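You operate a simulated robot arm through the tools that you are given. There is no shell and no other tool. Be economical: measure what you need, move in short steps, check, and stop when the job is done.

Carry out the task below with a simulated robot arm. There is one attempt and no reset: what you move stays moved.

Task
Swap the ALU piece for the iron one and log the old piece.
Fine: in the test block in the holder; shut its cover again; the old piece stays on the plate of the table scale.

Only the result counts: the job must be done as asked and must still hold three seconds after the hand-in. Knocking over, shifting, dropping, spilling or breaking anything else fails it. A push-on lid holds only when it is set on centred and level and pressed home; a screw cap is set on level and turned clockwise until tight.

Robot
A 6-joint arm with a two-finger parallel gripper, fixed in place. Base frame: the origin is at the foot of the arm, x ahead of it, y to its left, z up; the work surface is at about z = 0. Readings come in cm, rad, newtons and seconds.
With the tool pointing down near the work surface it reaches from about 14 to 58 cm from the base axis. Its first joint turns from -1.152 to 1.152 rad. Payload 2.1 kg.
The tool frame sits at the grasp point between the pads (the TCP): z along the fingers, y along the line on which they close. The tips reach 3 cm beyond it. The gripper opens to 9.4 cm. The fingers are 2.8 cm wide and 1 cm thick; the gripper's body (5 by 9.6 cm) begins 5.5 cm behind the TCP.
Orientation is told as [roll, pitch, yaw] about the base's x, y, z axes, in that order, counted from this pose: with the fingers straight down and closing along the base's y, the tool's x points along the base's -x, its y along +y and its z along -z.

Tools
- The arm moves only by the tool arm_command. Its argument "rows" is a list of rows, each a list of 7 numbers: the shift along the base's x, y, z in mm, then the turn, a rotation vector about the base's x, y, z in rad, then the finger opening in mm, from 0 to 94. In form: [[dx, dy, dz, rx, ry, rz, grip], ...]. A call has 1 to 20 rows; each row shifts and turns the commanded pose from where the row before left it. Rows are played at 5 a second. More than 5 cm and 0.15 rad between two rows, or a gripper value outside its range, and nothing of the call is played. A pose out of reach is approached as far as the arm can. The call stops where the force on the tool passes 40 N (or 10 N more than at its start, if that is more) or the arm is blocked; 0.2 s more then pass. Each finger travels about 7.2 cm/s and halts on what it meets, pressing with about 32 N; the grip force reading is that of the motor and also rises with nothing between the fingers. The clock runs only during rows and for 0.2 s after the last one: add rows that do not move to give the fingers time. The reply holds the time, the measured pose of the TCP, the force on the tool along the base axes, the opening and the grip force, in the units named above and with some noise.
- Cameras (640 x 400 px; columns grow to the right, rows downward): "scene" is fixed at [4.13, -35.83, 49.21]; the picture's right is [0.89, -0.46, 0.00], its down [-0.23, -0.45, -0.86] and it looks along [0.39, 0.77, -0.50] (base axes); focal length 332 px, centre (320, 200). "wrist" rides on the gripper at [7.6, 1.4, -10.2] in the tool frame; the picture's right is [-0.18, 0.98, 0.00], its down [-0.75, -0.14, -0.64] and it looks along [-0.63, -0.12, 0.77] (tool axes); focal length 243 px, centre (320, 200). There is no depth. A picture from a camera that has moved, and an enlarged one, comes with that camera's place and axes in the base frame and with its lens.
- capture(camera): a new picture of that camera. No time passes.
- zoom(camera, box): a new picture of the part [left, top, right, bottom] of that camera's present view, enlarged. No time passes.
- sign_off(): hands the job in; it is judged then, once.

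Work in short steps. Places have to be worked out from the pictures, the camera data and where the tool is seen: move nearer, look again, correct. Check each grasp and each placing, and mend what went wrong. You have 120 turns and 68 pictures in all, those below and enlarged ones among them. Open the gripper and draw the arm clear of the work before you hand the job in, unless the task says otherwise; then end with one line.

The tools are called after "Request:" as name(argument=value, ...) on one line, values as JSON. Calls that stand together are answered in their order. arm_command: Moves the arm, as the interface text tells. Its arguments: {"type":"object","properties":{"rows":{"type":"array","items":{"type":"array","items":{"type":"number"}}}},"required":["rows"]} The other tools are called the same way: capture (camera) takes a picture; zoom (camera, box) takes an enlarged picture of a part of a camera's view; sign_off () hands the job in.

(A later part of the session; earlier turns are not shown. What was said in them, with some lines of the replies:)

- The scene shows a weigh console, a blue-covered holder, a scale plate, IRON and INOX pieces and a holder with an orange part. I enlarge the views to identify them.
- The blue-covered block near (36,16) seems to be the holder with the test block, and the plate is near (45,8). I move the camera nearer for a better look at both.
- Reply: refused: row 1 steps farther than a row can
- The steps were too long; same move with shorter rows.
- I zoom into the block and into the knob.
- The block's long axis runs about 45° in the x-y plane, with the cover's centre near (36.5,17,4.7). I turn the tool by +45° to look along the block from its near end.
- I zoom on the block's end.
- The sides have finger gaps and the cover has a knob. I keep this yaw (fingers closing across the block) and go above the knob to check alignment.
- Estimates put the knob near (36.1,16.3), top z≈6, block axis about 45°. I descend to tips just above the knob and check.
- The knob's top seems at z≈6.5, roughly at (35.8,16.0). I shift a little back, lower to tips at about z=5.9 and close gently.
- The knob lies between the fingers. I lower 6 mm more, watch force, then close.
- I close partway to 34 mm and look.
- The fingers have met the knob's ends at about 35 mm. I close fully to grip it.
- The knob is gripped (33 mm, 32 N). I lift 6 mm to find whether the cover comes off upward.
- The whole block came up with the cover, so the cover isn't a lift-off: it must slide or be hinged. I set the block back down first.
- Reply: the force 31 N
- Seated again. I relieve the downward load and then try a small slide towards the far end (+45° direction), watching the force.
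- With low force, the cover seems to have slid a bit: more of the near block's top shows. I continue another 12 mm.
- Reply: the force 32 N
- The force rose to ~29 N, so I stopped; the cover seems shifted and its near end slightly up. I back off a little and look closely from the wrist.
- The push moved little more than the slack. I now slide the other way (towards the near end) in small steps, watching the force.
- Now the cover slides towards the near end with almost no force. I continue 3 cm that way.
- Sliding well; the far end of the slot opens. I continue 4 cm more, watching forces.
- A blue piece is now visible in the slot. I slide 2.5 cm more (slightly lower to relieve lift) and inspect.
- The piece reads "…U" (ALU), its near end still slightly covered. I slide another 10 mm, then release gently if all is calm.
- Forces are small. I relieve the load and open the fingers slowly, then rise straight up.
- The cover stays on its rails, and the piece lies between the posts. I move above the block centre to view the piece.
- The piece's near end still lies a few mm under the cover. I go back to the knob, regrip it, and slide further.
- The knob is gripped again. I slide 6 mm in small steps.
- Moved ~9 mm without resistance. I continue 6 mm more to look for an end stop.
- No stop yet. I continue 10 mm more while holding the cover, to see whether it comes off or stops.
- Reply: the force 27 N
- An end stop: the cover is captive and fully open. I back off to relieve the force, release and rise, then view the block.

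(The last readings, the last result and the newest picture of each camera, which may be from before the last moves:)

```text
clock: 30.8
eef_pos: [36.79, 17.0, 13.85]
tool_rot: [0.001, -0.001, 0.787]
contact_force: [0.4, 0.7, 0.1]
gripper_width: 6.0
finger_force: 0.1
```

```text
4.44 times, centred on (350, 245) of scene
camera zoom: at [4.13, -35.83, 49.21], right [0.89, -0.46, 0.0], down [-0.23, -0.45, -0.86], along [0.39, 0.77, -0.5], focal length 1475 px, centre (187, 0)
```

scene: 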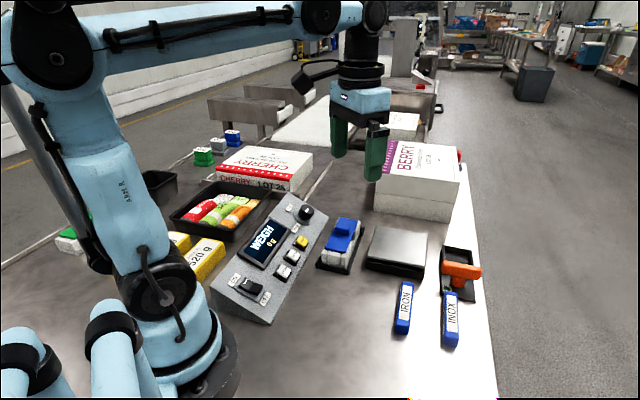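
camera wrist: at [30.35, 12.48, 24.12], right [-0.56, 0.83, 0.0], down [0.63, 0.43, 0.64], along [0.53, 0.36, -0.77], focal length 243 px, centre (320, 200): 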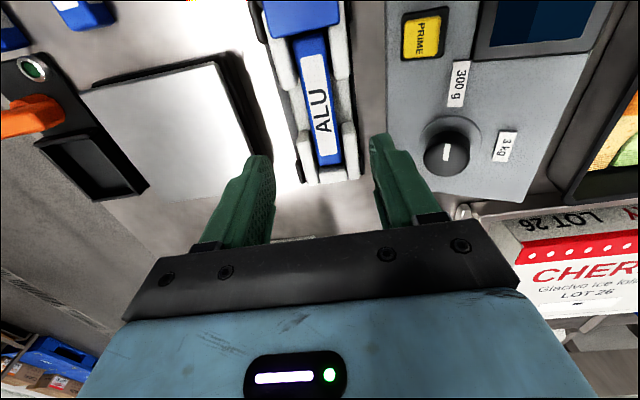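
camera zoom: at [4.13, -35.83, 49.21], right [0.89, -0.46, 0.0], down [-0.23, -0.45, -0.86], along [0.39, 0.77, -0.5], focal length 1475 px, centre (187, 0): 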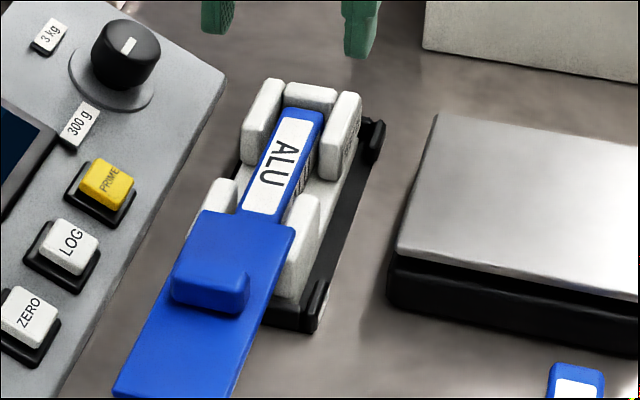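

The piece is uncovered, and the side gaps centre near (36.45,16.5). I line up there and descend with 50 mm opening.

Request:
arm_command(rows=[[-3.5, -5, -20, 0, 0, 0, 50], [0, 0, -30, 0, 0, 0, 50], [0, 0, -15, 0, 0, 0, 50], [0, 0, -5, 0, 0, 0, 50], [0, 0, -5, 0, 0, 0, 50], [0, 0, 0, 0, 0, 0, 50]])

Request:
capture(camera="wrist")

Request:
zoom(camera="scene", box=[310, 190, 390, 280])

```text
clock: 32.2
eef_pos: [36.47, 16.46, 6.48]
tool_rot: [0.001, -0.001, 0.785]
contact_force: [-0.4, -0.4, -0.2]
gripper_width: 5.0
finger_force: 0.1
```

```text
24 pictures are left
camera wrist: at [29.89, 12.09, 16.62], right [-0.56, 0.83, 0.0], down [0.63, 0.43, 0.64], along [0.53, 0.36, -0.77], focal length 243 px, centre (320, 200)
```

wrist: 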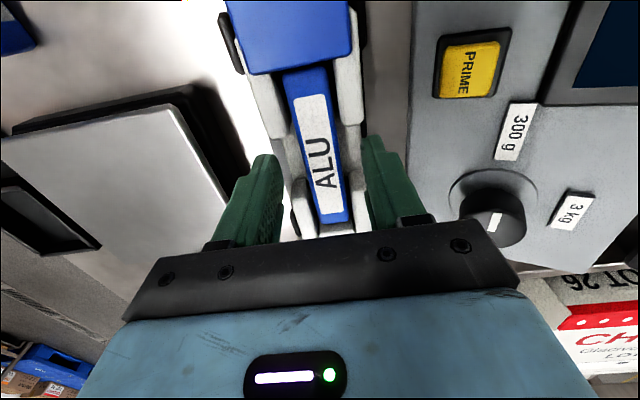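

```text
4.44 times, centred on (350, 235) of scene
camera zoom: at [4.13, -35.83, 49.21], right [0.89, -0.46, 0.0], down [-0.23, -0.45, -0.86], along [0.39, 0.77, -0.5], focal length 1475 px, centre (187, 44)
```

zoom: 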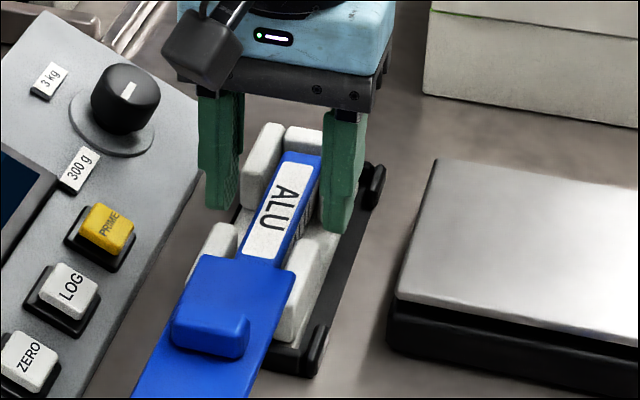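

The fingers are level with the side gaps. I close.

Request:
arm_command(rows=[[0, 0, 0, 0, 0, 0, 40], [0, 0, 0, 0, 0, 0, 30], [0, 0, 0, 0, 0, 0, 20], [0, 0, 0, 0, 0, 0, 10], [0, 0, 0, 0, 0, 0, 10]])

Request:
zoom(camera="scene", box=[310, 190, 390, 280])

```text
clock: 33.4
eef_pos: [36.25, 16.5, 6.43]
tool_rot: [0.002, 0.0, 0.785]
contact_force: [1.3, 0.9, 0.5]
gripper_width: 2.3
finger_force: 32.5
```

```text
4.44 times, centred on (350, 235) of scene
camera zoom: at [4.13, -35.83, 49.21], right [0.89, -0.46, 0.0], down [-0.23, -0.45, -0.86], along [0.39, 0.77, -0.5], focal length 1475 px, centre (187, 44)
```

zoom: 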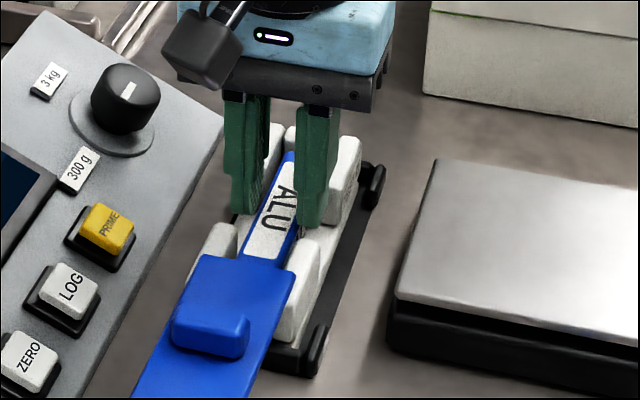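

The piece is gripped at 23 mm. I lift it straight up, slowly at first.

Request:
arm_command(rows=[[0, 0, 4, 0, 0, 0, 10], [0, 0, 6, 0, 0, 0, 10], [0, 0, 15, 0, 0, 0, 10], [0, 0, 25, 0, 0, 0, 10], [0, 0, 10, 0, 0, 0, 10], [0, 0, 0, 0, 0, 0, 10]])

Request:
capture(camera="scene")

```text
clock: 34.8
eef_pos: [36.35, 16.51, 12.25]
tool_rot: [0.002, -0.001, 0.786]
contact_force: [0.3, -0.3, -1.2]
gripper_width: 2.29
finger_force: 31.8
```

```text
21 pictures are left
```

scene: 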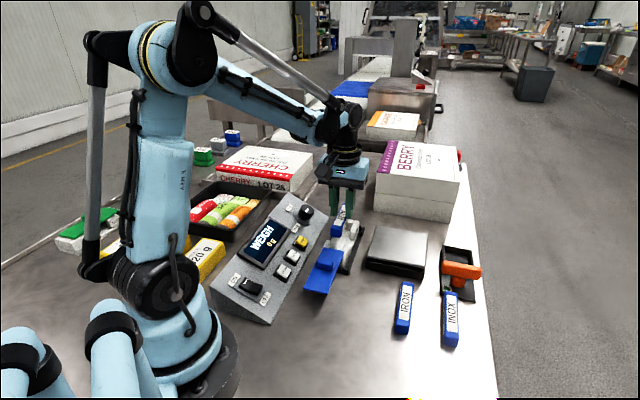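

The ALU piece is held (~1.2 N). The plate's centre is near (46.3,8.0), edges at 45°. I carry the piece over it.

Request:
arm_command(rows=[[25, -21, 0, 0, 0, 0, 10], [25, -22, 0, 0, 0, 0, 10], [25, -21, 0, 0, 0, 0, 10], [24.5, -21, 0, 0, 0, 0, 10], [0, 0, -15, 0, 0, 0, 10], [0, 0, -15, 0, 0, 0, 10], [0, 0, 0, 0, 0, 0, 10]])

Request:
zoom(camera="scene", box=[340, 170, 500, 300])

```text
clock: 36.4
eef_pos: [46.32, 7.95, 9.3]
tool_rot: [0.002, 0.001, 0.785]
contact_force: [0.1, 0.0, -1.0]
gripper_width: 2.31
finger_force: 31.7
```

```text
3.08 times, centred on (420, 235) of scene
camera zoom: at [4.13, -35.83, 49.21], right [0.89, -0.46, 0.0], down [-0.23, -0.45, -0.86], along [0.39, 0.77, -0.5], focal length 1021 px, centre (12, 92)
```

zoom: 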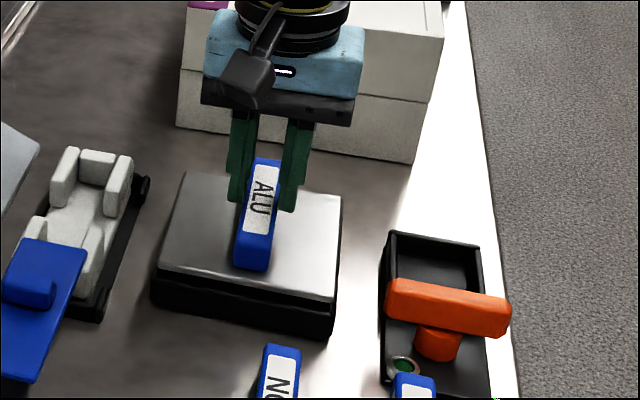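

The piece is centred over the plate. I lower it in small steps, checking force.

Request:
arm_command(rows=[[0, 0, -5, 0, 0, 0, 10], [0, 0, -4, 0, 0, 0, 10], [0, 0, -3, 0, 0, 0, 10], [0, 0, 0, 0, 0, 0, 10]])

```text
clock: 37.4
eef_pos: [46.28, 7.9, 8.17]
tool_rot: [0.0, 0.0, 0.785]
contact_force: [1.3, -5.0, 31.1]
gripper_width: 2.3
finger_force: 32.1
```

Contact with the plate (31 N). I ease up 1 mm and read.

Request:
arm_command(rows=[[0, 0, 1, 0, 0, 0, 10], [0, 0, 0, 0, 0, 0, 10]])

```text
clock: 38.0
eef_pos: [46.25, 8.06, 8.25]
tool_rot: [0.005, -0.002, 0.784]
contact_force: [0.0, -0.2, -0.7]
gripper_width: 2.32
finger_force: 31.4
```

The piece rests just at the plate. I open the fingers, rise, and look at the display.

Request:
arm_command(rows=[[0, 0, -0.4, 0, 0, 0, 10], [0, 0, 0, 0, 0, 0, 30], [0, 0, 0, 0, 0, 0, 45], [0, 0, 15, 0, 0, 0, 45], [0, 0, 35, 0, 0, 0, 45], [0, 0, 40, 0, 0, 0, 45], [0, 0, 0, 0, 0, 0, 45], [0, 0, 0, 0, 0, 0, 45]])

Request:
zoom(camera="scene", box=[210, 180, 490, 340])

```text
clock: 39.8
eef_pos: [46.12, 7.96, 17.25]
tool_rot: [0.002, 0.0, 0.785]
contact_force: [-0.1, -0.5, 0.3]
gripper_width: 4.52
finger_force: 0.0
```

```text
2.29 times, centred on (350, 260) of scene
camera zoom: at [4.13, -35.83, 49.21], right [0.89, -0.46, 0.0], down [-0.23, -0.45, -0.86], along [0.39, 0.77, -0.5], focal length 759 px, centre (251, 63)
```

zoom: 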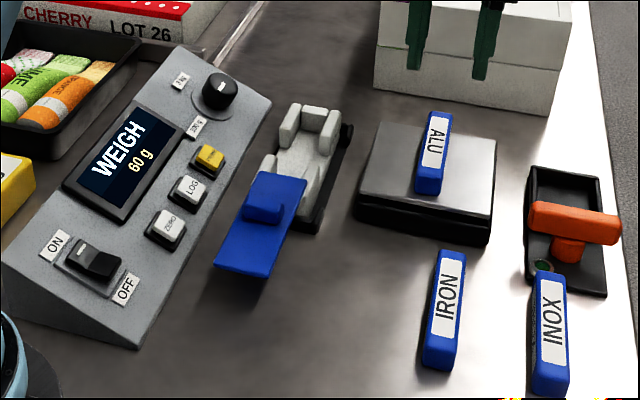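

The plate reads 60 g with the ALU piece centred on it. LOG is near (24,14.9,4.8); I go above it with closed fingers.

Request:
arm_command(rows=[[-37, 11.6, 0, 0, 0, 0, 20], [-37, 11.6, 0, 0, 0, 0, 0], [-37, 11.6, 0, 0, 0, 0, 0], [-37, 11.6, 0, 0, 0, 0, 0], [-37, 11.6, 0, 0, 0, 0, 0], [-37, 11.6, 0, 0, 0, 0, 0], [0, 0, -35, 0, 0, 0, 0], [0, 0, -25, 0, 0, 0, 0], [0, 0, 0, 0, 0, 0, 0]])

Request:
capture(camera="wrist")

Request:
zoom(camera="scene", box=[230, 200, 330, 300])

```text
clock: 41.8
eef_pos: [23.8, 14.71, 11.29]
tool_rot: [0.002, 0.0, 0.786]
contact_force: [-0.4, -1.2, -0.6]
gripper_width: 0.0
finger_force: 31.6
```

```text
18 pictures are left
camera wrist: at [17.43, 10.41, 21.53], right [-0.56, 0.83, 0.0], down [0.63, 0.43, 0.64], along [0.53, 0.36, -0.77], focal length 243 px, centre (320, 200)
```

wrist: 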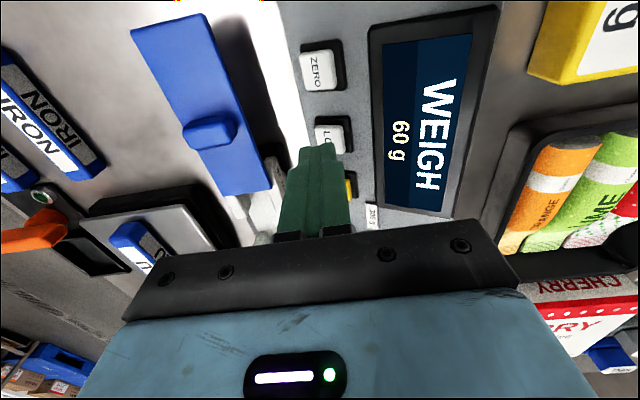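

```text
4.00 times, centred on (280, 250) of scene
camera zoom: at [4.13, -35.83, 49.21], right [0.89, -0.46, 0.0], down [-0.23, -0.45, -0.86], along [0.39, 0.77, -0.5], focal length 1328 px, centre (480, 0)
```

zoom: 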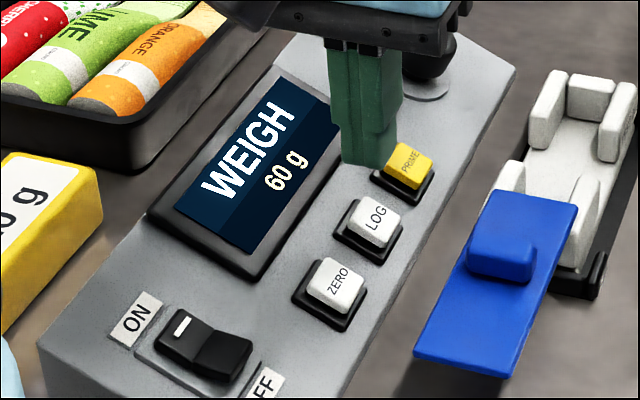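

Combining the rays, LOG is at about (23.75,15.7,4.1), 1 cm towards +y from the tool. I shift and descend to just above it.

Request:
arm_command(rows=[[0, 10, -10, 0, 0, 0, 0], [0, 0, -15, 0, 0, 0, 0], [0, 0, -8, 0, 0, 0, 0], [0, 0, 0, 0, 0, 0, 0]])

Request:
zoom(camera="scene", box=[250, 220, 330, 290])

Request:
zoom(camera="wrist", box=[240, 60, 420, 220])

```text
clock: 42.8
eef_pos: [23.89, 15.84, 8.06]
tool_rot: [0.002, 0.001, 0.785]
contact_force: [1.1, -0.3, -0.8]
gripper_width: 0.0
finger_force: 32.3
```

```text
5.71 times, centred on (290, 255) of scene
camera zoom: at [4.13, -35.83, 49.21], right [0.89, -0.46, 0.0], down [-0.23, -0.45, -0.86], along [0.39, 0.77, -0.5], focal length 1897 px, centre (491, -114)
```

zoom: 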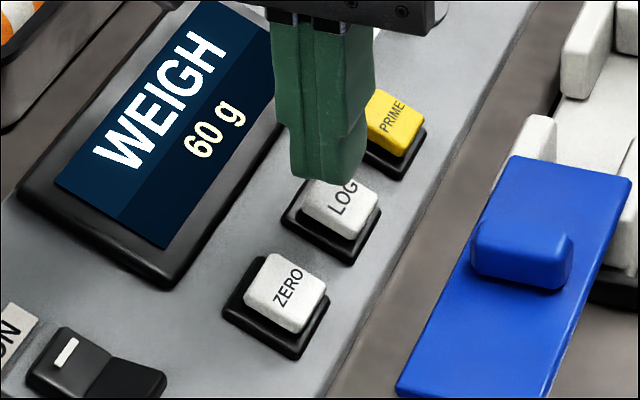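

```text
2.50 times, centred on (330, 140) of wrist
camera zoom: at [17.53, 11.41, 18.23], right [-0.56, 0.83, 0.0], down [0.63, 0.43, 0.64], along [0.53, 0.36, -0.77], focal length 606 px, centre (295, 350)
```

zoom: 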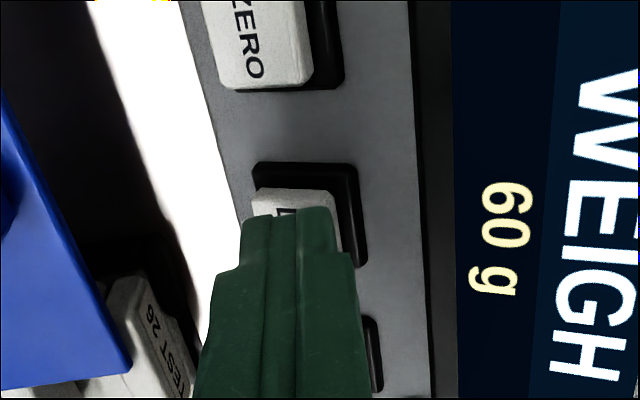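

The tip is just above LOG, slightly towards PRIME. I shift 4 mm back along the row and descend in fine steps.

Request:
arm_command(rows=[[-3, -3, -3, 0, 0, 0, 0], [0, 0, -2, 0, 0, 0, 0], [0, 0, -2, 0, 0, 0, 0], [0, 0, 0, 0, 0, 0, 0]])

```text
clock: 43.8
eef_pos: [23.76, 15.61, 7.26]
tool_rot: [0.002, 0.0, 0.786]
contact_force: [-0.4, 0.2, -0.1]
gripper_width: 0.0
finger_force: 31.4
```

No contact yet at tip z≈4.3. I go on in 1.5 mm steps.

Request:
arm_command(rows=[[0, 0, -1.5, 0, 0, 0, 0], [0, 0, -1.5, 0, 0, 0, 0], [0, 0, -1.5, 0, 0, 0, 0], [0, 0, 0, 0, 0, 0, 0]])

Request:
zoom(camera="scene", box=[240, 210, 330, 290])

```text
clock: 44.8
eef_pos: [23.69, 15.51, 6.83]
tool_rot: [0.003, 0.0, 0.785]
contact_force: [-0.6, 0.3, 0.5]
gripper_width: 0.02
finger_force: 31.3
```

```text
5.00 times, centred on (285, 250) of scene
camera zoom: at [4.13, -35.83, 49.21], right [0.89, -0.46, 0.0], down [-0.23, -0.45, -0.86], along [0.39, 0.77, -0.5], focal length 1660 px, centre (495, -50)
```

zoom: 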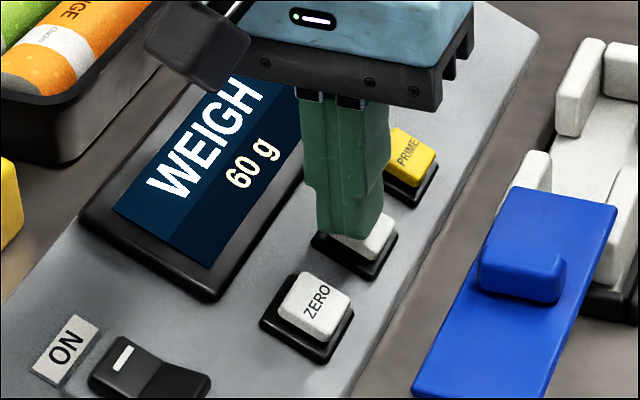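

No contact yet; the tip sits slightly to the display side. I shift 3 mm away from the display and continue down.

Request:
arm_command(rows=[[2, -2, 0, 0, 0, 0, 0], [0, 0, -1.5, 0, 0, 0, 0], [0, 0, -1.5, 0, 0, 0, 0], [0, 0, 0, 0, 0, 0, 0]])

```text
clock: 45.8
eef_pos: [23.94, 15.28, 6.56]
tool_rot: [0.001, 0.0, 0.785]
contact_force: [0.9, 0.1, 1.3]
gripper_width: 0.0
finger_force: 32.3
```

Request:
arm_command(rows=[[0, 0, -1, 0, 0, 0, 0], [0, 0, -1, 0, 0, 0, 0], [0, 0, -1, 0, 0, 0, 0], [0, 0, 0, 0, 0, 0, 0]])

Request:
zoom(camera="scene", box=[240, 210, 330, 290])

```text
clock: 46.8
eef_pos: [23.9, 15.37, 6.18]
tool_rot: [0.002, 0.0, 0.786]
contact_force: [1.2, -1.0, 2.2]
gripper_width: 0.01
finger_force: 31.8
```

```text
5.00 times, centred on (285, 250) of scene
camera zoom: at [4.13, -35.83, 49.21], right [0.89, -0.46, 0.0], down [-0.23, -0.45, -0.86], along [0.39, 0.77, -0.5], focal length 1660 px, centre (495, -50)
```

zoom: 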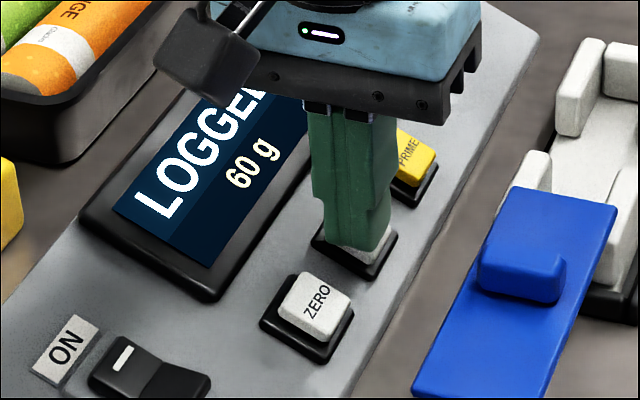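

The display shows "LOGGED 60 g". I rise and move above the IRON piece, near (37.5,-4.5), also lying at 45°.

Request:
arm_command(rows=[[0, 0, 30, 0, 0, 0, 0], [0, 0, 40, 0, 0, 0, 0], [0, 0, 30, 0, 0, 0, 0], [23, -33, 0, 0, 0, 0, 30], [23, -33, 0, 0, 0, 0, 50], [23, -33, 0, 0, 0, 0, 50], [23, -33, 0, 0, 0, 0, 50], [22, -33, 0, 0, 0, 0, 50], [22, -33, 0, 0, 0, 0, 50], [0, 0, -25, 0, 0, 0, 50], [0, 0, -20, 0, 0, 0, 50], [0, 0, 0, 0, 0, 0, 50]])

Request:
capture(camera="wrist")

Request:
zoom(camera="scene", box=[230, 200, 490, 360])

```text
clock: 49.4
eef_pos: [37.47, -4.41, 11.64]
tool_rot: [0.002, 0.0, 0.786]
contact_force: [0.0, 0.1, 0.2]
gripper_width: 5.03
finger_force: 0.1
```

```text
12 pictures are left
camera wrist: at [31.05, -8.89, 21.93], right [-0.56, 0.83, 0.0], down [0.63, 0.43, 0.64], along [0.53, 0.36, -0.77], focal length 243 px, centre (320, 200)
```

wrist: 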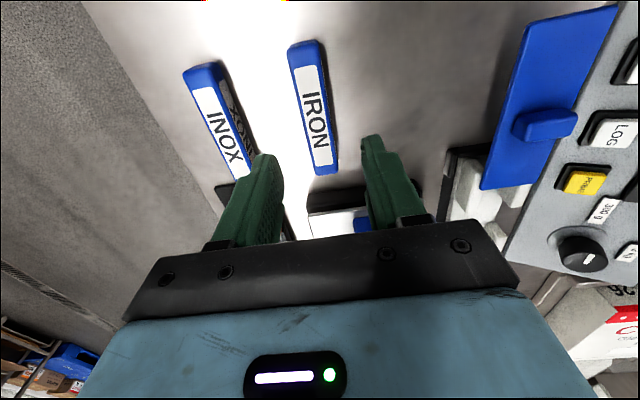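

```text
2.46 times, centred on (360, 280) of scene
camera zoom: at [4.13, -35.83, 49.21], right [0.89, -0.46, 0.0], down [-0.23, -0.45, -0.86], along [0.39, 0.77, -0.5], focal length 817 px, centre (222, 3)
```

zoom: 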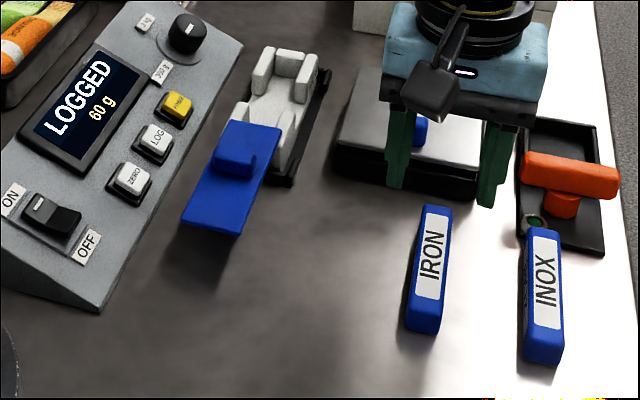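

Logged value stands, and the setup is intact. IRON's centre is near (37.6,-4.95); I grip at the matching spot (37.9,-4.7), tips 1.2 cm above the table.

Request:
arm_command(rows=[[4, -3, -24, 0, 0, 0, 50], [0, 0, -25, 0, 0, 0, 50], [0, 0, -20, 0, 0, 0, 50], [0, 0, -5, 0, 0, 0, 50], [0, 0, 0, 0, 0, 0, 50]])

Request:
zoom(camera="wrist", box=[200, 30, 440, 240])

```text
clock: 50.6
eef_pos: [37.94, -4.61, 4.25]
tool_rot: [0.003, -0.001, 0.786]
contact_force: [0.4, 0.3, -0.1]
gripper_width: 5.01
finger_force: 0.1
```

```text
1.90 times, centred on (320, 135) of wrist
camera zoom: at [31.51, -9.07, 14.53], right [-0.56, 0.83, 0.0], down [0.63, 0.43, 0.64], along [0.53, 0.36, -0.77], focal length 462 px, centre (320, 324)
```

zoom: 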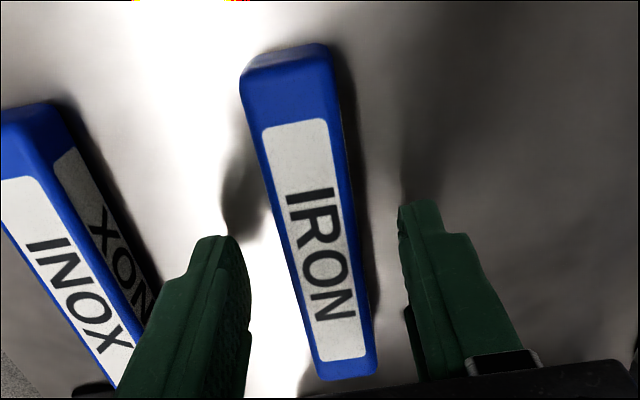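

The label sits in the view just as ALU's did when I gripped it. I close and lift.

Request:
arm_command(rows=[[0, 0, 0, 0, 0, 0, 35], [0, 0, 0, 0, 0, 0, 20], [0, 0, 0, 0, 0, 0, 10], [0, 0, 0, 0, 0, 0, 10], [0, 0, 10, 0, 0, 0, 10], [0, 0, 30, 0, 0, 0, 10], [0, 0, 40, 0, 0, 0, 10], [0, 0, 10, 0, 0, 0, 10], [0, 0, 0, 0, 0, 0, 10]])

```text
clock: 52.6
eef_pos: [37.97, -4.63, 13.39]
tool_rot: [0.001, 0.0, 0.785]
contact_force: [-0.3, -0.5, -0.5]
gripper_width: 2.3
finger_force: 32.1
```

IRON is held (23 mm). I carry it at height to above the slot at (36.35,16.5).

Request:
arm_command(rows=[[-3.2, 42, 0, 0, 0, 0, 10], [-3.2, 42, 0, 0, 0, 0, 10], [-3.2, 42, 0, 0, 0, 0, 10], [-3.2, 42, 0, 0, 0, 0, 10], [-3.4, 43.3, 0, 0, 0, 0, 10], [0, 0, -20, 0, 0, 0, 10], [0, 0, -12, 0, 0, 0, 10], [0, 0, 0, 0, 0, 0, 10]])

Request:
capture(camera="wrist")

Request:
zoom(camera="scene", box=[310, 180, 400, 280])

```text
clock: 54.4
eef_pos: [36.28, 16.59, 10.02]
tool_rot: [0.002, -0.001, 0.786]
contact_force: [-0.8, -0.7, -0.4]
gripper_width: 2.28
finger_force: 32.2
```

```text
9 pictures are left
camera wrist: at [29.9, 12.13, 20.32], right [-0.56, 0.83, 0.0], down [0.63, 0.43, 0.64], along [0.53, 0.36, -0.77], focal length 243 px, centre (320, 200)
```

wrist: 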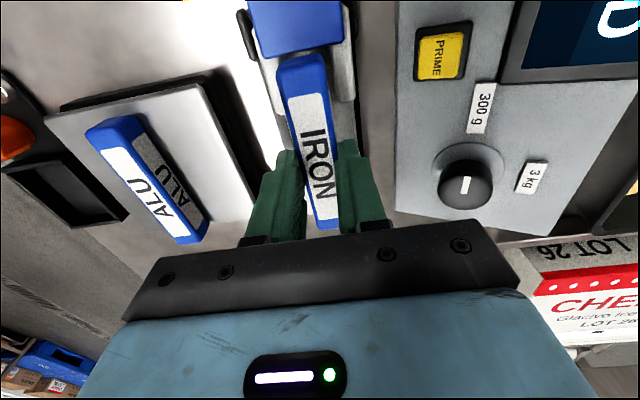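

```text
4.00 times, centred on (355, 230) of scene
camera zoom: at [4.13, -35.83, 49.21], right [0.89, -0.46, 0.0], down [-0.23, -0.45, -0.86], along [0.39, 0.77, -0.5], focal length 1328 px, centre (180, 80)
```

zoom: 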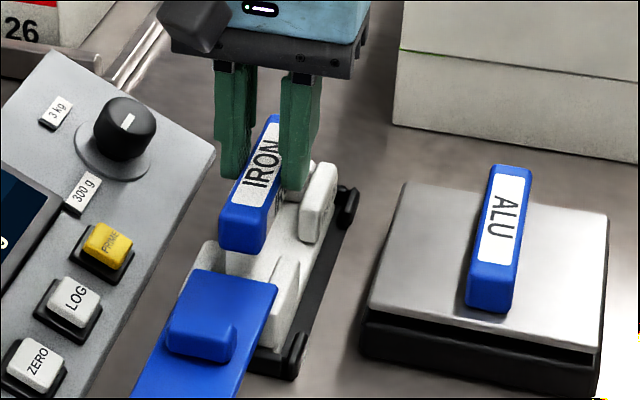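

Lateral alignment looks right. I descend in 3 mm rows; the force limit will stop me if something is touched.

Request:
arm_command(rows=[[0.5, -0.5, -3, 0, 0, 0, 10], [0, 0, -3, 0, 0, 0, 10], [0, 0, -3, 0, 0, 0, 10], [0, 0, -3, 0, 0, 0, 10], [0, 0, 0, 0, 0, 0, 10]])

```text
clock: 55.6
eef_pos: [36.39, 16.45, 8.87]
tool_rot: [0.001, 0.001, 0.785]
contact_force: [-0.3, -0.1, 0.0]
gripper_width: 2.27
finger_force: 32.1
```

Free so far. I go down further.

Request:
arm_command(rows=[[0, 0, -3, 0, 0, 0, 10], [0, 0, -3, 0, 0, 0, 10], [0, 0, -3, 0, 0, 0, 10], [0, 0, -3, 0, 0, 0, 10], [0, 0, 0, 0, 0, 0, 10]])

```text
clock: 56.8
eef_pos: [36.38, 16.35, 7.69]
tool_rot: [0.003, -0.002, 0.787]
contact_force: [3.5, 5.4, 15.0]
gripper_width: 2.28
finger_force: 31.6
```

Contact of 15 N with a push towards the far end: the near end probably touches. I look before going on.

Request:
zoom(camera="wrist", box=[220, 0, 420, 240])

Request:
zoom(camera="scene", box=[320, 200, 380, 275])

```text
1.67 times, centred on (320, 120) of wrist
camera zoom: at [29.96, 11.97, 17.95], right [-0.56, 0.83, 0.0], down [0.63, 0.43, 0.64], along [0.53, 0.36, -0.77], focal length 404 px, centre (320, 333)
```

zoom: 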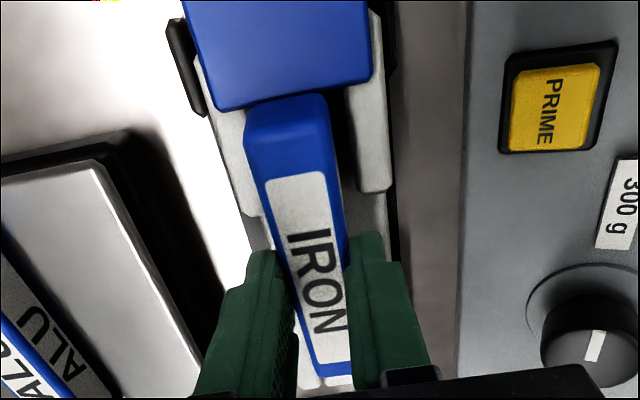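

```text
5.33 times, centred on (350, 238) of scene
camera zoom: at [4.12, -35.84, 49.21], right [0.89, -0.46, 0.0], down [-0.23, -0.45, -0.86], along [0.39, 0.77, -0.5], focal length 1770 px, centre (160, 0)
```

zoom: 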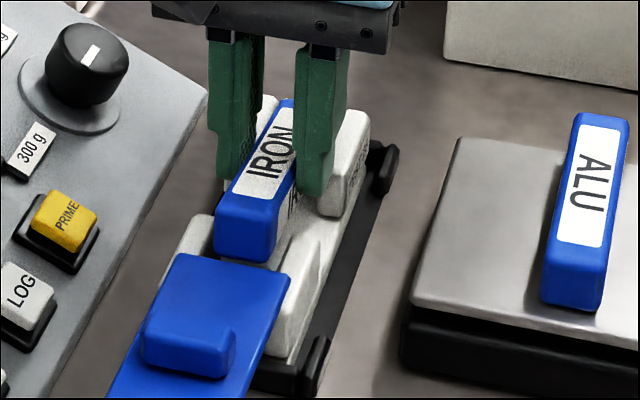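

The near end touches, and there's a gap on the console side. I lift 2 mm, shift ~2 mm towards the far end and 1 mm to the console side, then lower again.

Request:
arm_command(rows=[[0, 0, 3, 0, 0, 0, 10], [0.7, 2.1, 0, 0, 0, 0, 10], [0, 0, -2, 0, 0, 0, 10], [0, 0, -1.5, 0, 0, 0, 10], [0, 0, -1.5, 0, 0, 0, 10], [0, 0, -1.5, 0, 0, 0, 10], [0, 0, 0, 0, 0, 0, 10]])

```text
clock: 58.4
eef_pos: [36.39, 16.61, 7.38]
tool_rot: [0.0, 0.001, 0.785]
contact_force: [4.8, -0.9, 15.2]
gripper_width: 2.29
finger_force: 32.1
```

Lower by 3 mm, now pushing slightly back sideways. I correct by about 1 mm and continue.

Request:
arm_command(rows=[[0, 0, 1.5, 0, 0, 0, 10], [1.3, 0.3, 0, 0, 0, 0, 10], [0, 0, -1.5, 0, 0, 0, 10], [0, 0, -1.5, 0, 0, 0, 10], [0, 0, -1.5, 0, 0, 0, 10], [0, 0, 0, 0, 0, 0, 10]])

```text
clock: 59.8
eef_pos: [36.58, 16.57, 6.96]
tool_rot: [0.002, 0.002, 0.786]
contact_force: [0.8, -0.5, -0.9]
gripper_width: 2.3
finger_force: 32.1
```

Now it goes down freely (z 6.96, no load). I continue.

Request:
arm_command(rows=[[0, 0, -2, 0, 0, 0, 10], [0, 0, -2, 0, 0, 0, 10], [0, 0, -2, 0, 0, 0, 10], [0, 0, -2, 0, 0, 0, 10], [0, 0, 0, 0, 0, 0, 10]])

```text
clock: 61.0
eef_pos: [36.56, 16.73, 6.27]
tool_rot: [0.003, 0.0, 0.785]
contact_force: [0.5, 0.4, -0.8]
gripper_width: 2.32
finger_force: 31.4
```

Request:
arm_command(rows=[[0, 0, -2, 0, 0, 0, 10], [0, 0, -1.5, 0, 0, 0, 10], [0, 0, -1.5, 0, 0, 0, 10], [0, 0, 0, 0, 0, 0, 10]])

```text
clock: 62.0
eef_pos: [36.52, 16.49, 5.87]
tool_rot: [0.002, -0.003, 0.785]
contact_force: [0.4, 0.6, 16.6]
gripper_width: 2.31
finger_force: 31.7
```

Pure vertical contact at z 5.87, just the predicted seat height. I ease off, release, and rise.

Request:
arm_command(rows=[[0, 0, 0.7, 0, 0, 0, 10], [0, 0, 0, 0, 0, 0, 30], [0, 0, 0, 0, 0, 0, 48], [0, 0, 20, 0, 0, 0, 48], [0, 0, 35, 0, 0, 0, 48], [0, 0, 22, 0, 0, 0, 50], [0, 0, 0, 0, 0, 0, 50]])

Request:
zoom(camera="scene", box=[310, 195, 430, 285])

Request:
zoom(camera="wrist", box=[220, 0, 420, 220])

```text
clock: 63.6
eef_pos: [36.57, 16.4, 13.48]
tool_rot: [0.001, 0.0, 0.786]
contact_force: [0.3, 0.7, -0.1]
gripper_width: 5.0
finger_force: 0.1
```

```text
4.44 times, centred on (370, 240) of scene
camera zoom: at [4.13, -35.83, 49.21], right [0.89, -0.46, 0.0], down [-0.23, -0.45, -0.86], along [0.39, 0.77, -0.5], focal length 1475 px, centre (98, 22)
```

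zoom: 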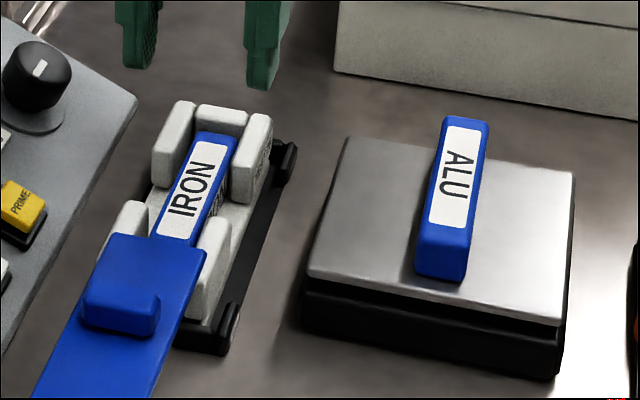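

```text
1.82 times, centred on (320, 110) of wrist
camera zoom: at [30.15, 12.01, 23.82], right [-0.56, 0.83, 0.0], down [0.63, 0.43, 0.64], along [0.53, 0.36, -0.77], focal length 441 px, centre (320, 364)
```

zoom: 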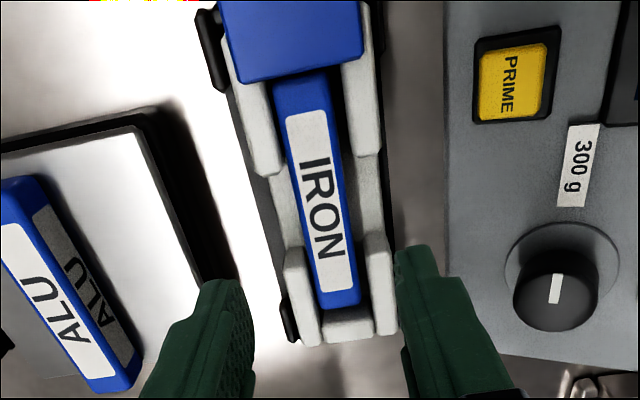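

IRON is seated exactly as ALU was, and ALU rests on the plate. I go back to the cover's knob and grip it.

Request:
arm_command(rows=[[-30, -30, 0, 0, 0, 0, 50], [-31, -30, 0, 0, 0, 0, 50], [-31.8, -29, 0, 0, 0, 0, 50], [0, 0, -30, 0, 0, 0, 50], [0, 0, -21, 0, 0, 0, 50], [0, 0, 0, 0, 0, 0, 32], [0, 0, 0, 0, 0, 0, 15], [0, 0, 0, 0, 0, 0, 15]])

```text
clock: 65.4
eef_pos: [27.18, 7.6, 8.4]
tool_rot: [-0.001, -0.001, 0.786]
contact_force: [3.6, -3.3, 0.8]
gripper_width: 3.33
finger_force: 32.1
```

The knob is gripped. I slide the cover towards closed, first 5 cm.

Request:
arm_command(rows=[[3.5, 2.5, 0, 0, 0, 0, 15], [3, 3, 0, 0, 0, 0, 15], [3, 3, 0, 0, 0, 0, 15], [3, 3, 0, 0, 0, 0, 15], [3, 3, 0, 0, 0, 0, 15], [3, 3, 0, 0, 0, 0, 15], [3, 3, 0, 0, 0, 0, 15], [3, 3, 0, 0, 0, 0, 15], [3, 3, 0, 0, 0, 0, 15], [3, 3, 0, 0, 0, 0, 15], [3, 3, 0, 0, 0, 0, 15], [3, 3, 0, 0, 0, 0, 15], [0, 0, 0, 0, 0, 0, 15]])

```text
clock: 68.2
eef_pos: [31.1, 11.23, 8.58]
tool_rot: [0.002, 0.0, 0.786]
contact_force: [-0.4, 0.3, -1.5]
gripper_width: 3.31
finger_force: 32.3
```

Smooth. I continue 5.5 cm more.

Request:
arm_command(rows=[[3, 3, 0, 0, 0, 0, 15], [3, 3, 0, 0, 0, 0, 15], [3, 3, 0, 0, 0, 0, 15], [3, 3, 0, 0, 0, 0, 15], [3, 3, 0, 0, 0, 0, 15], [3, 3, 0, 0, 0, 0, 15], [3, 3, 0, 0, 0, 0, 15], [3, 3, 0, 0, 0, 0, 15], [3, 3, 0, 0, 0, 0, 15], [3, 3, 0, 0, 0, 0, 15], [3, 3, 0, 0, 0, 0, 15], [3, 3, 0, 0, 0, 0, 15], [3, 3, 0, 0, 0, 0, 15], [0, 0, 0, 0, 0, 0, 15]])

```text
clock: 71.2
eef_pos: [34.86, 15.17, 8.5]
tool_rot: [0.002, -0.001, 0.786]
contact_force: [-0.3, 0.6, -1.0]
gripper_width: 3.29
finger_force: 32.2
```

Nearly closed. I go on with 1–2 mm steps and watch for the stop.

Request:
arm_command(rows=[[2, 2, 0, 0, 0, 0, 15], [2, 2, 0, 0, 0, 0, 15], [2, 2, 0, 0, 0, 0, 15], [2, 2, 0, 0, 0, 0, 15], [1.5, 1.5, 0, 0, 0, 0, 15], [1, 1, 0, 0, 0, 0, 15], [0, 0, 0, 0, 0, 0, 15]])

```text
clock: 72.8
eef_pos: [35.87, 16.16, 8.48]
tool_rot: [-0.001, -0.002, 0.787]
contact_force: [3.5, -3.8, 18.4]
gripper_width: 3.33
finger_force: 31.5
```

There is now an upward force of 18 N. I raise by 0.5 mm and go on 3 mm in small steps.

Request:
arm_command(rows=[[0, 0, 0.5, 0, 0, 0, 15], [0.8, 0.8, 0, 0, 0, 0, 15], [0.8, 0.8, 0, 0, 0, 0, 15], [0, 0, 0, 0, 0, 0, 15]])

Request:
zoom(camera="scene", box=[315, 200, 385, 275])

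```text
clock: 73.8
eef_pos: [36.04, 16.48, 8.46]
tool_rot: [0.003, 0.001, 0.787]
contact_force: [2.5, -0.7, -1.8]
gripper_width: 3.31
finger_force: 31.8
```

```text
5.33 times, centred on (350, 238) of scene
camera zoom: at [4.13, -35.83, 49.21], right [0.89, -0.46, 0.0], down [-0.23, -0.45, -0.86], along [0.39, 0.77, -0.5], focal length 1770 px, centre (160, 0)
```

zoom: 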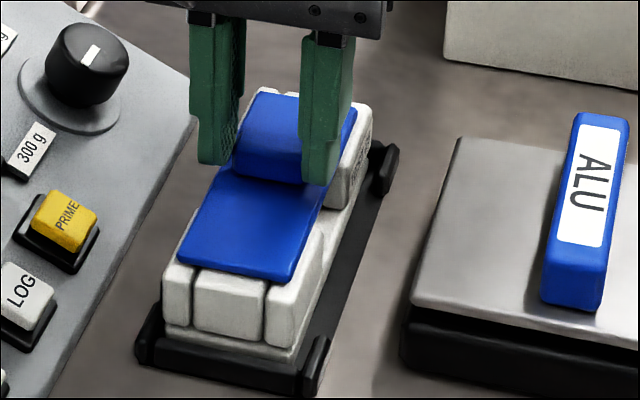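

Nearly home; a little white still shows at the far end. I push on in 1 mm steps to the stop.

Request:
arm_command(rows=[[0.8, 0.8, 0, 0, 0, 0, 15], [0.8, 0.8, 0, 0, 0, 0, 15], [0.8, 0.8, 0, 0, 0, 0, 15], [0, 0, 0, 0, 0, 0, 15]])

```text
clock: 74.8
eef_pos: [36.27, 16.65, 8.38]
tool_rot: [0.001, 0.0, 0.786]
contact_force: [-0.4, -1.6, -0.7]
gripper_width: 3.3
finger_force: 31.4
```

Request:
arm_command(rows=[[0.8, 0.8, 0, 0, 0, 0, 15], [0.8, 0.8, 0, 0, 0, 0, 15], [0.8, 0.8, 0, 0, 0, 0, 15], [0, 0, 0, 0, 0, 0, 15]])

```text
clock: 75.8
eef_pos: [36.38, 16.8, 8.42]
tool_rot: [0.002, 0.005, 0.783]
contact_force: [-13.7, -18.4, 7.1]
gripper_width: 3.3
finger_force: 31.9
```

The stop is reached (23 N along the slide): the cover is shut. I open the fingers where they are and rise clear.

Request:
arm_command(rows=[[0, 0, 0.3, 0, 0, 0, 15], [0, 0, 0, 0, 0, 0, 40], [0, 0, 0, 0, 0, 0, 55], [0, 0, 25, 0, 0, 0, 55], [0, 0, 40, 0, 0, 0, 55], [0, 0, 40, 0, 0, 0, 55], [0, 0, 40, 0, 0, 0, 55], [0, 0, 0, 0, 0, 0, 55]])

Request:
zoom(camera="scene", box=[315, 200, 385, 275])

```text
clock: 77.6
eef_pos: [36.62, 16.84, 23.17]
tool_rot: [0.001, 0.0, 0.787]
contact_force: [0.1, -0.4, -0.3]
gripper_width: 5.53
finger_force: 0.1
```

```text
5.33 times, centred on (350, 238) of scene
camera zoom: at [4.13, -35.83, 49.21], right [0.89, -0.46, 0.0], down [-0.23, -0.45, -0.86], along [0.39, 0.77, -0.5], focal length 1770 px, centre (160, 0)
```

zoom: 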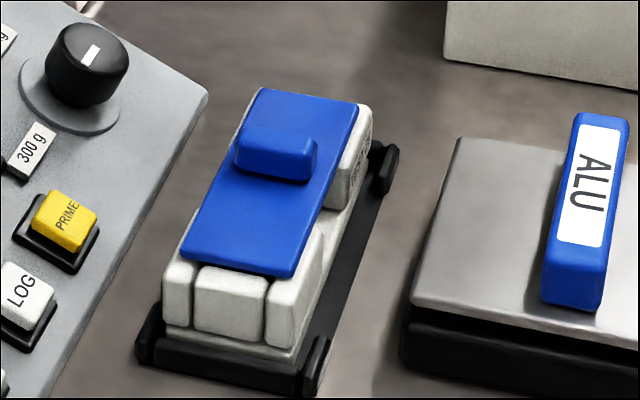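

The cover is shut as at the start. One close look checks that the block sits properly in its holder.

Request:
zoom(camera="scene", box=[325, 215, 375, 275])

Request:
capture(camera="scene")

```text
6.67 times, centred on (350, 245) of scene
camera zoom: at [4.13, -35.83, 49.21], right [0.89, -0.46, 0.0], down [-0.23, -0.45, -0.86], along [0.39, 0.77, -0.5], focal length 2213 px, centre (120, -100)
```

zoom: 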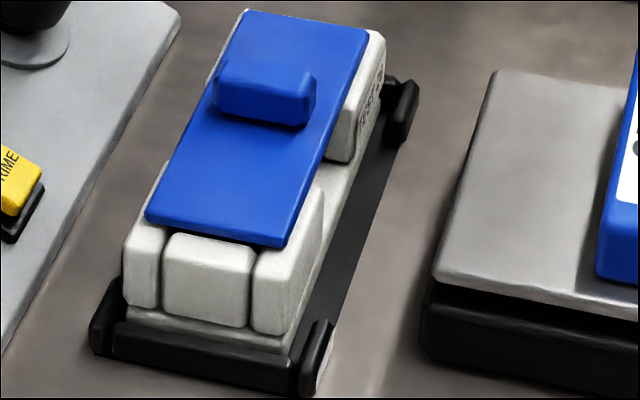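

```text
0 pictures are left
```

scene: 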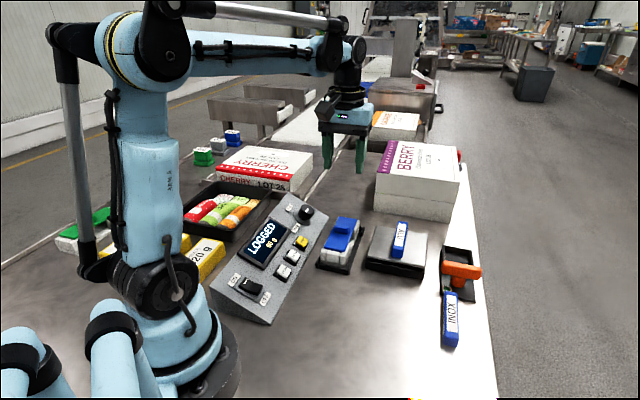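

The block stands level inside the holder's corner clips with its cover shut. The ALU piece is on the plate, the display still shows LOGGED, and the arm is clear. I hand in.

Request:
sign_off()

```text
The job is handed in.
```

The iron piece is in the test block in the holder with the cover shut, and the ALU piece is on the scale plate, logged at 60 g; the block sits about 3 mm to one side of where it started in the holder.
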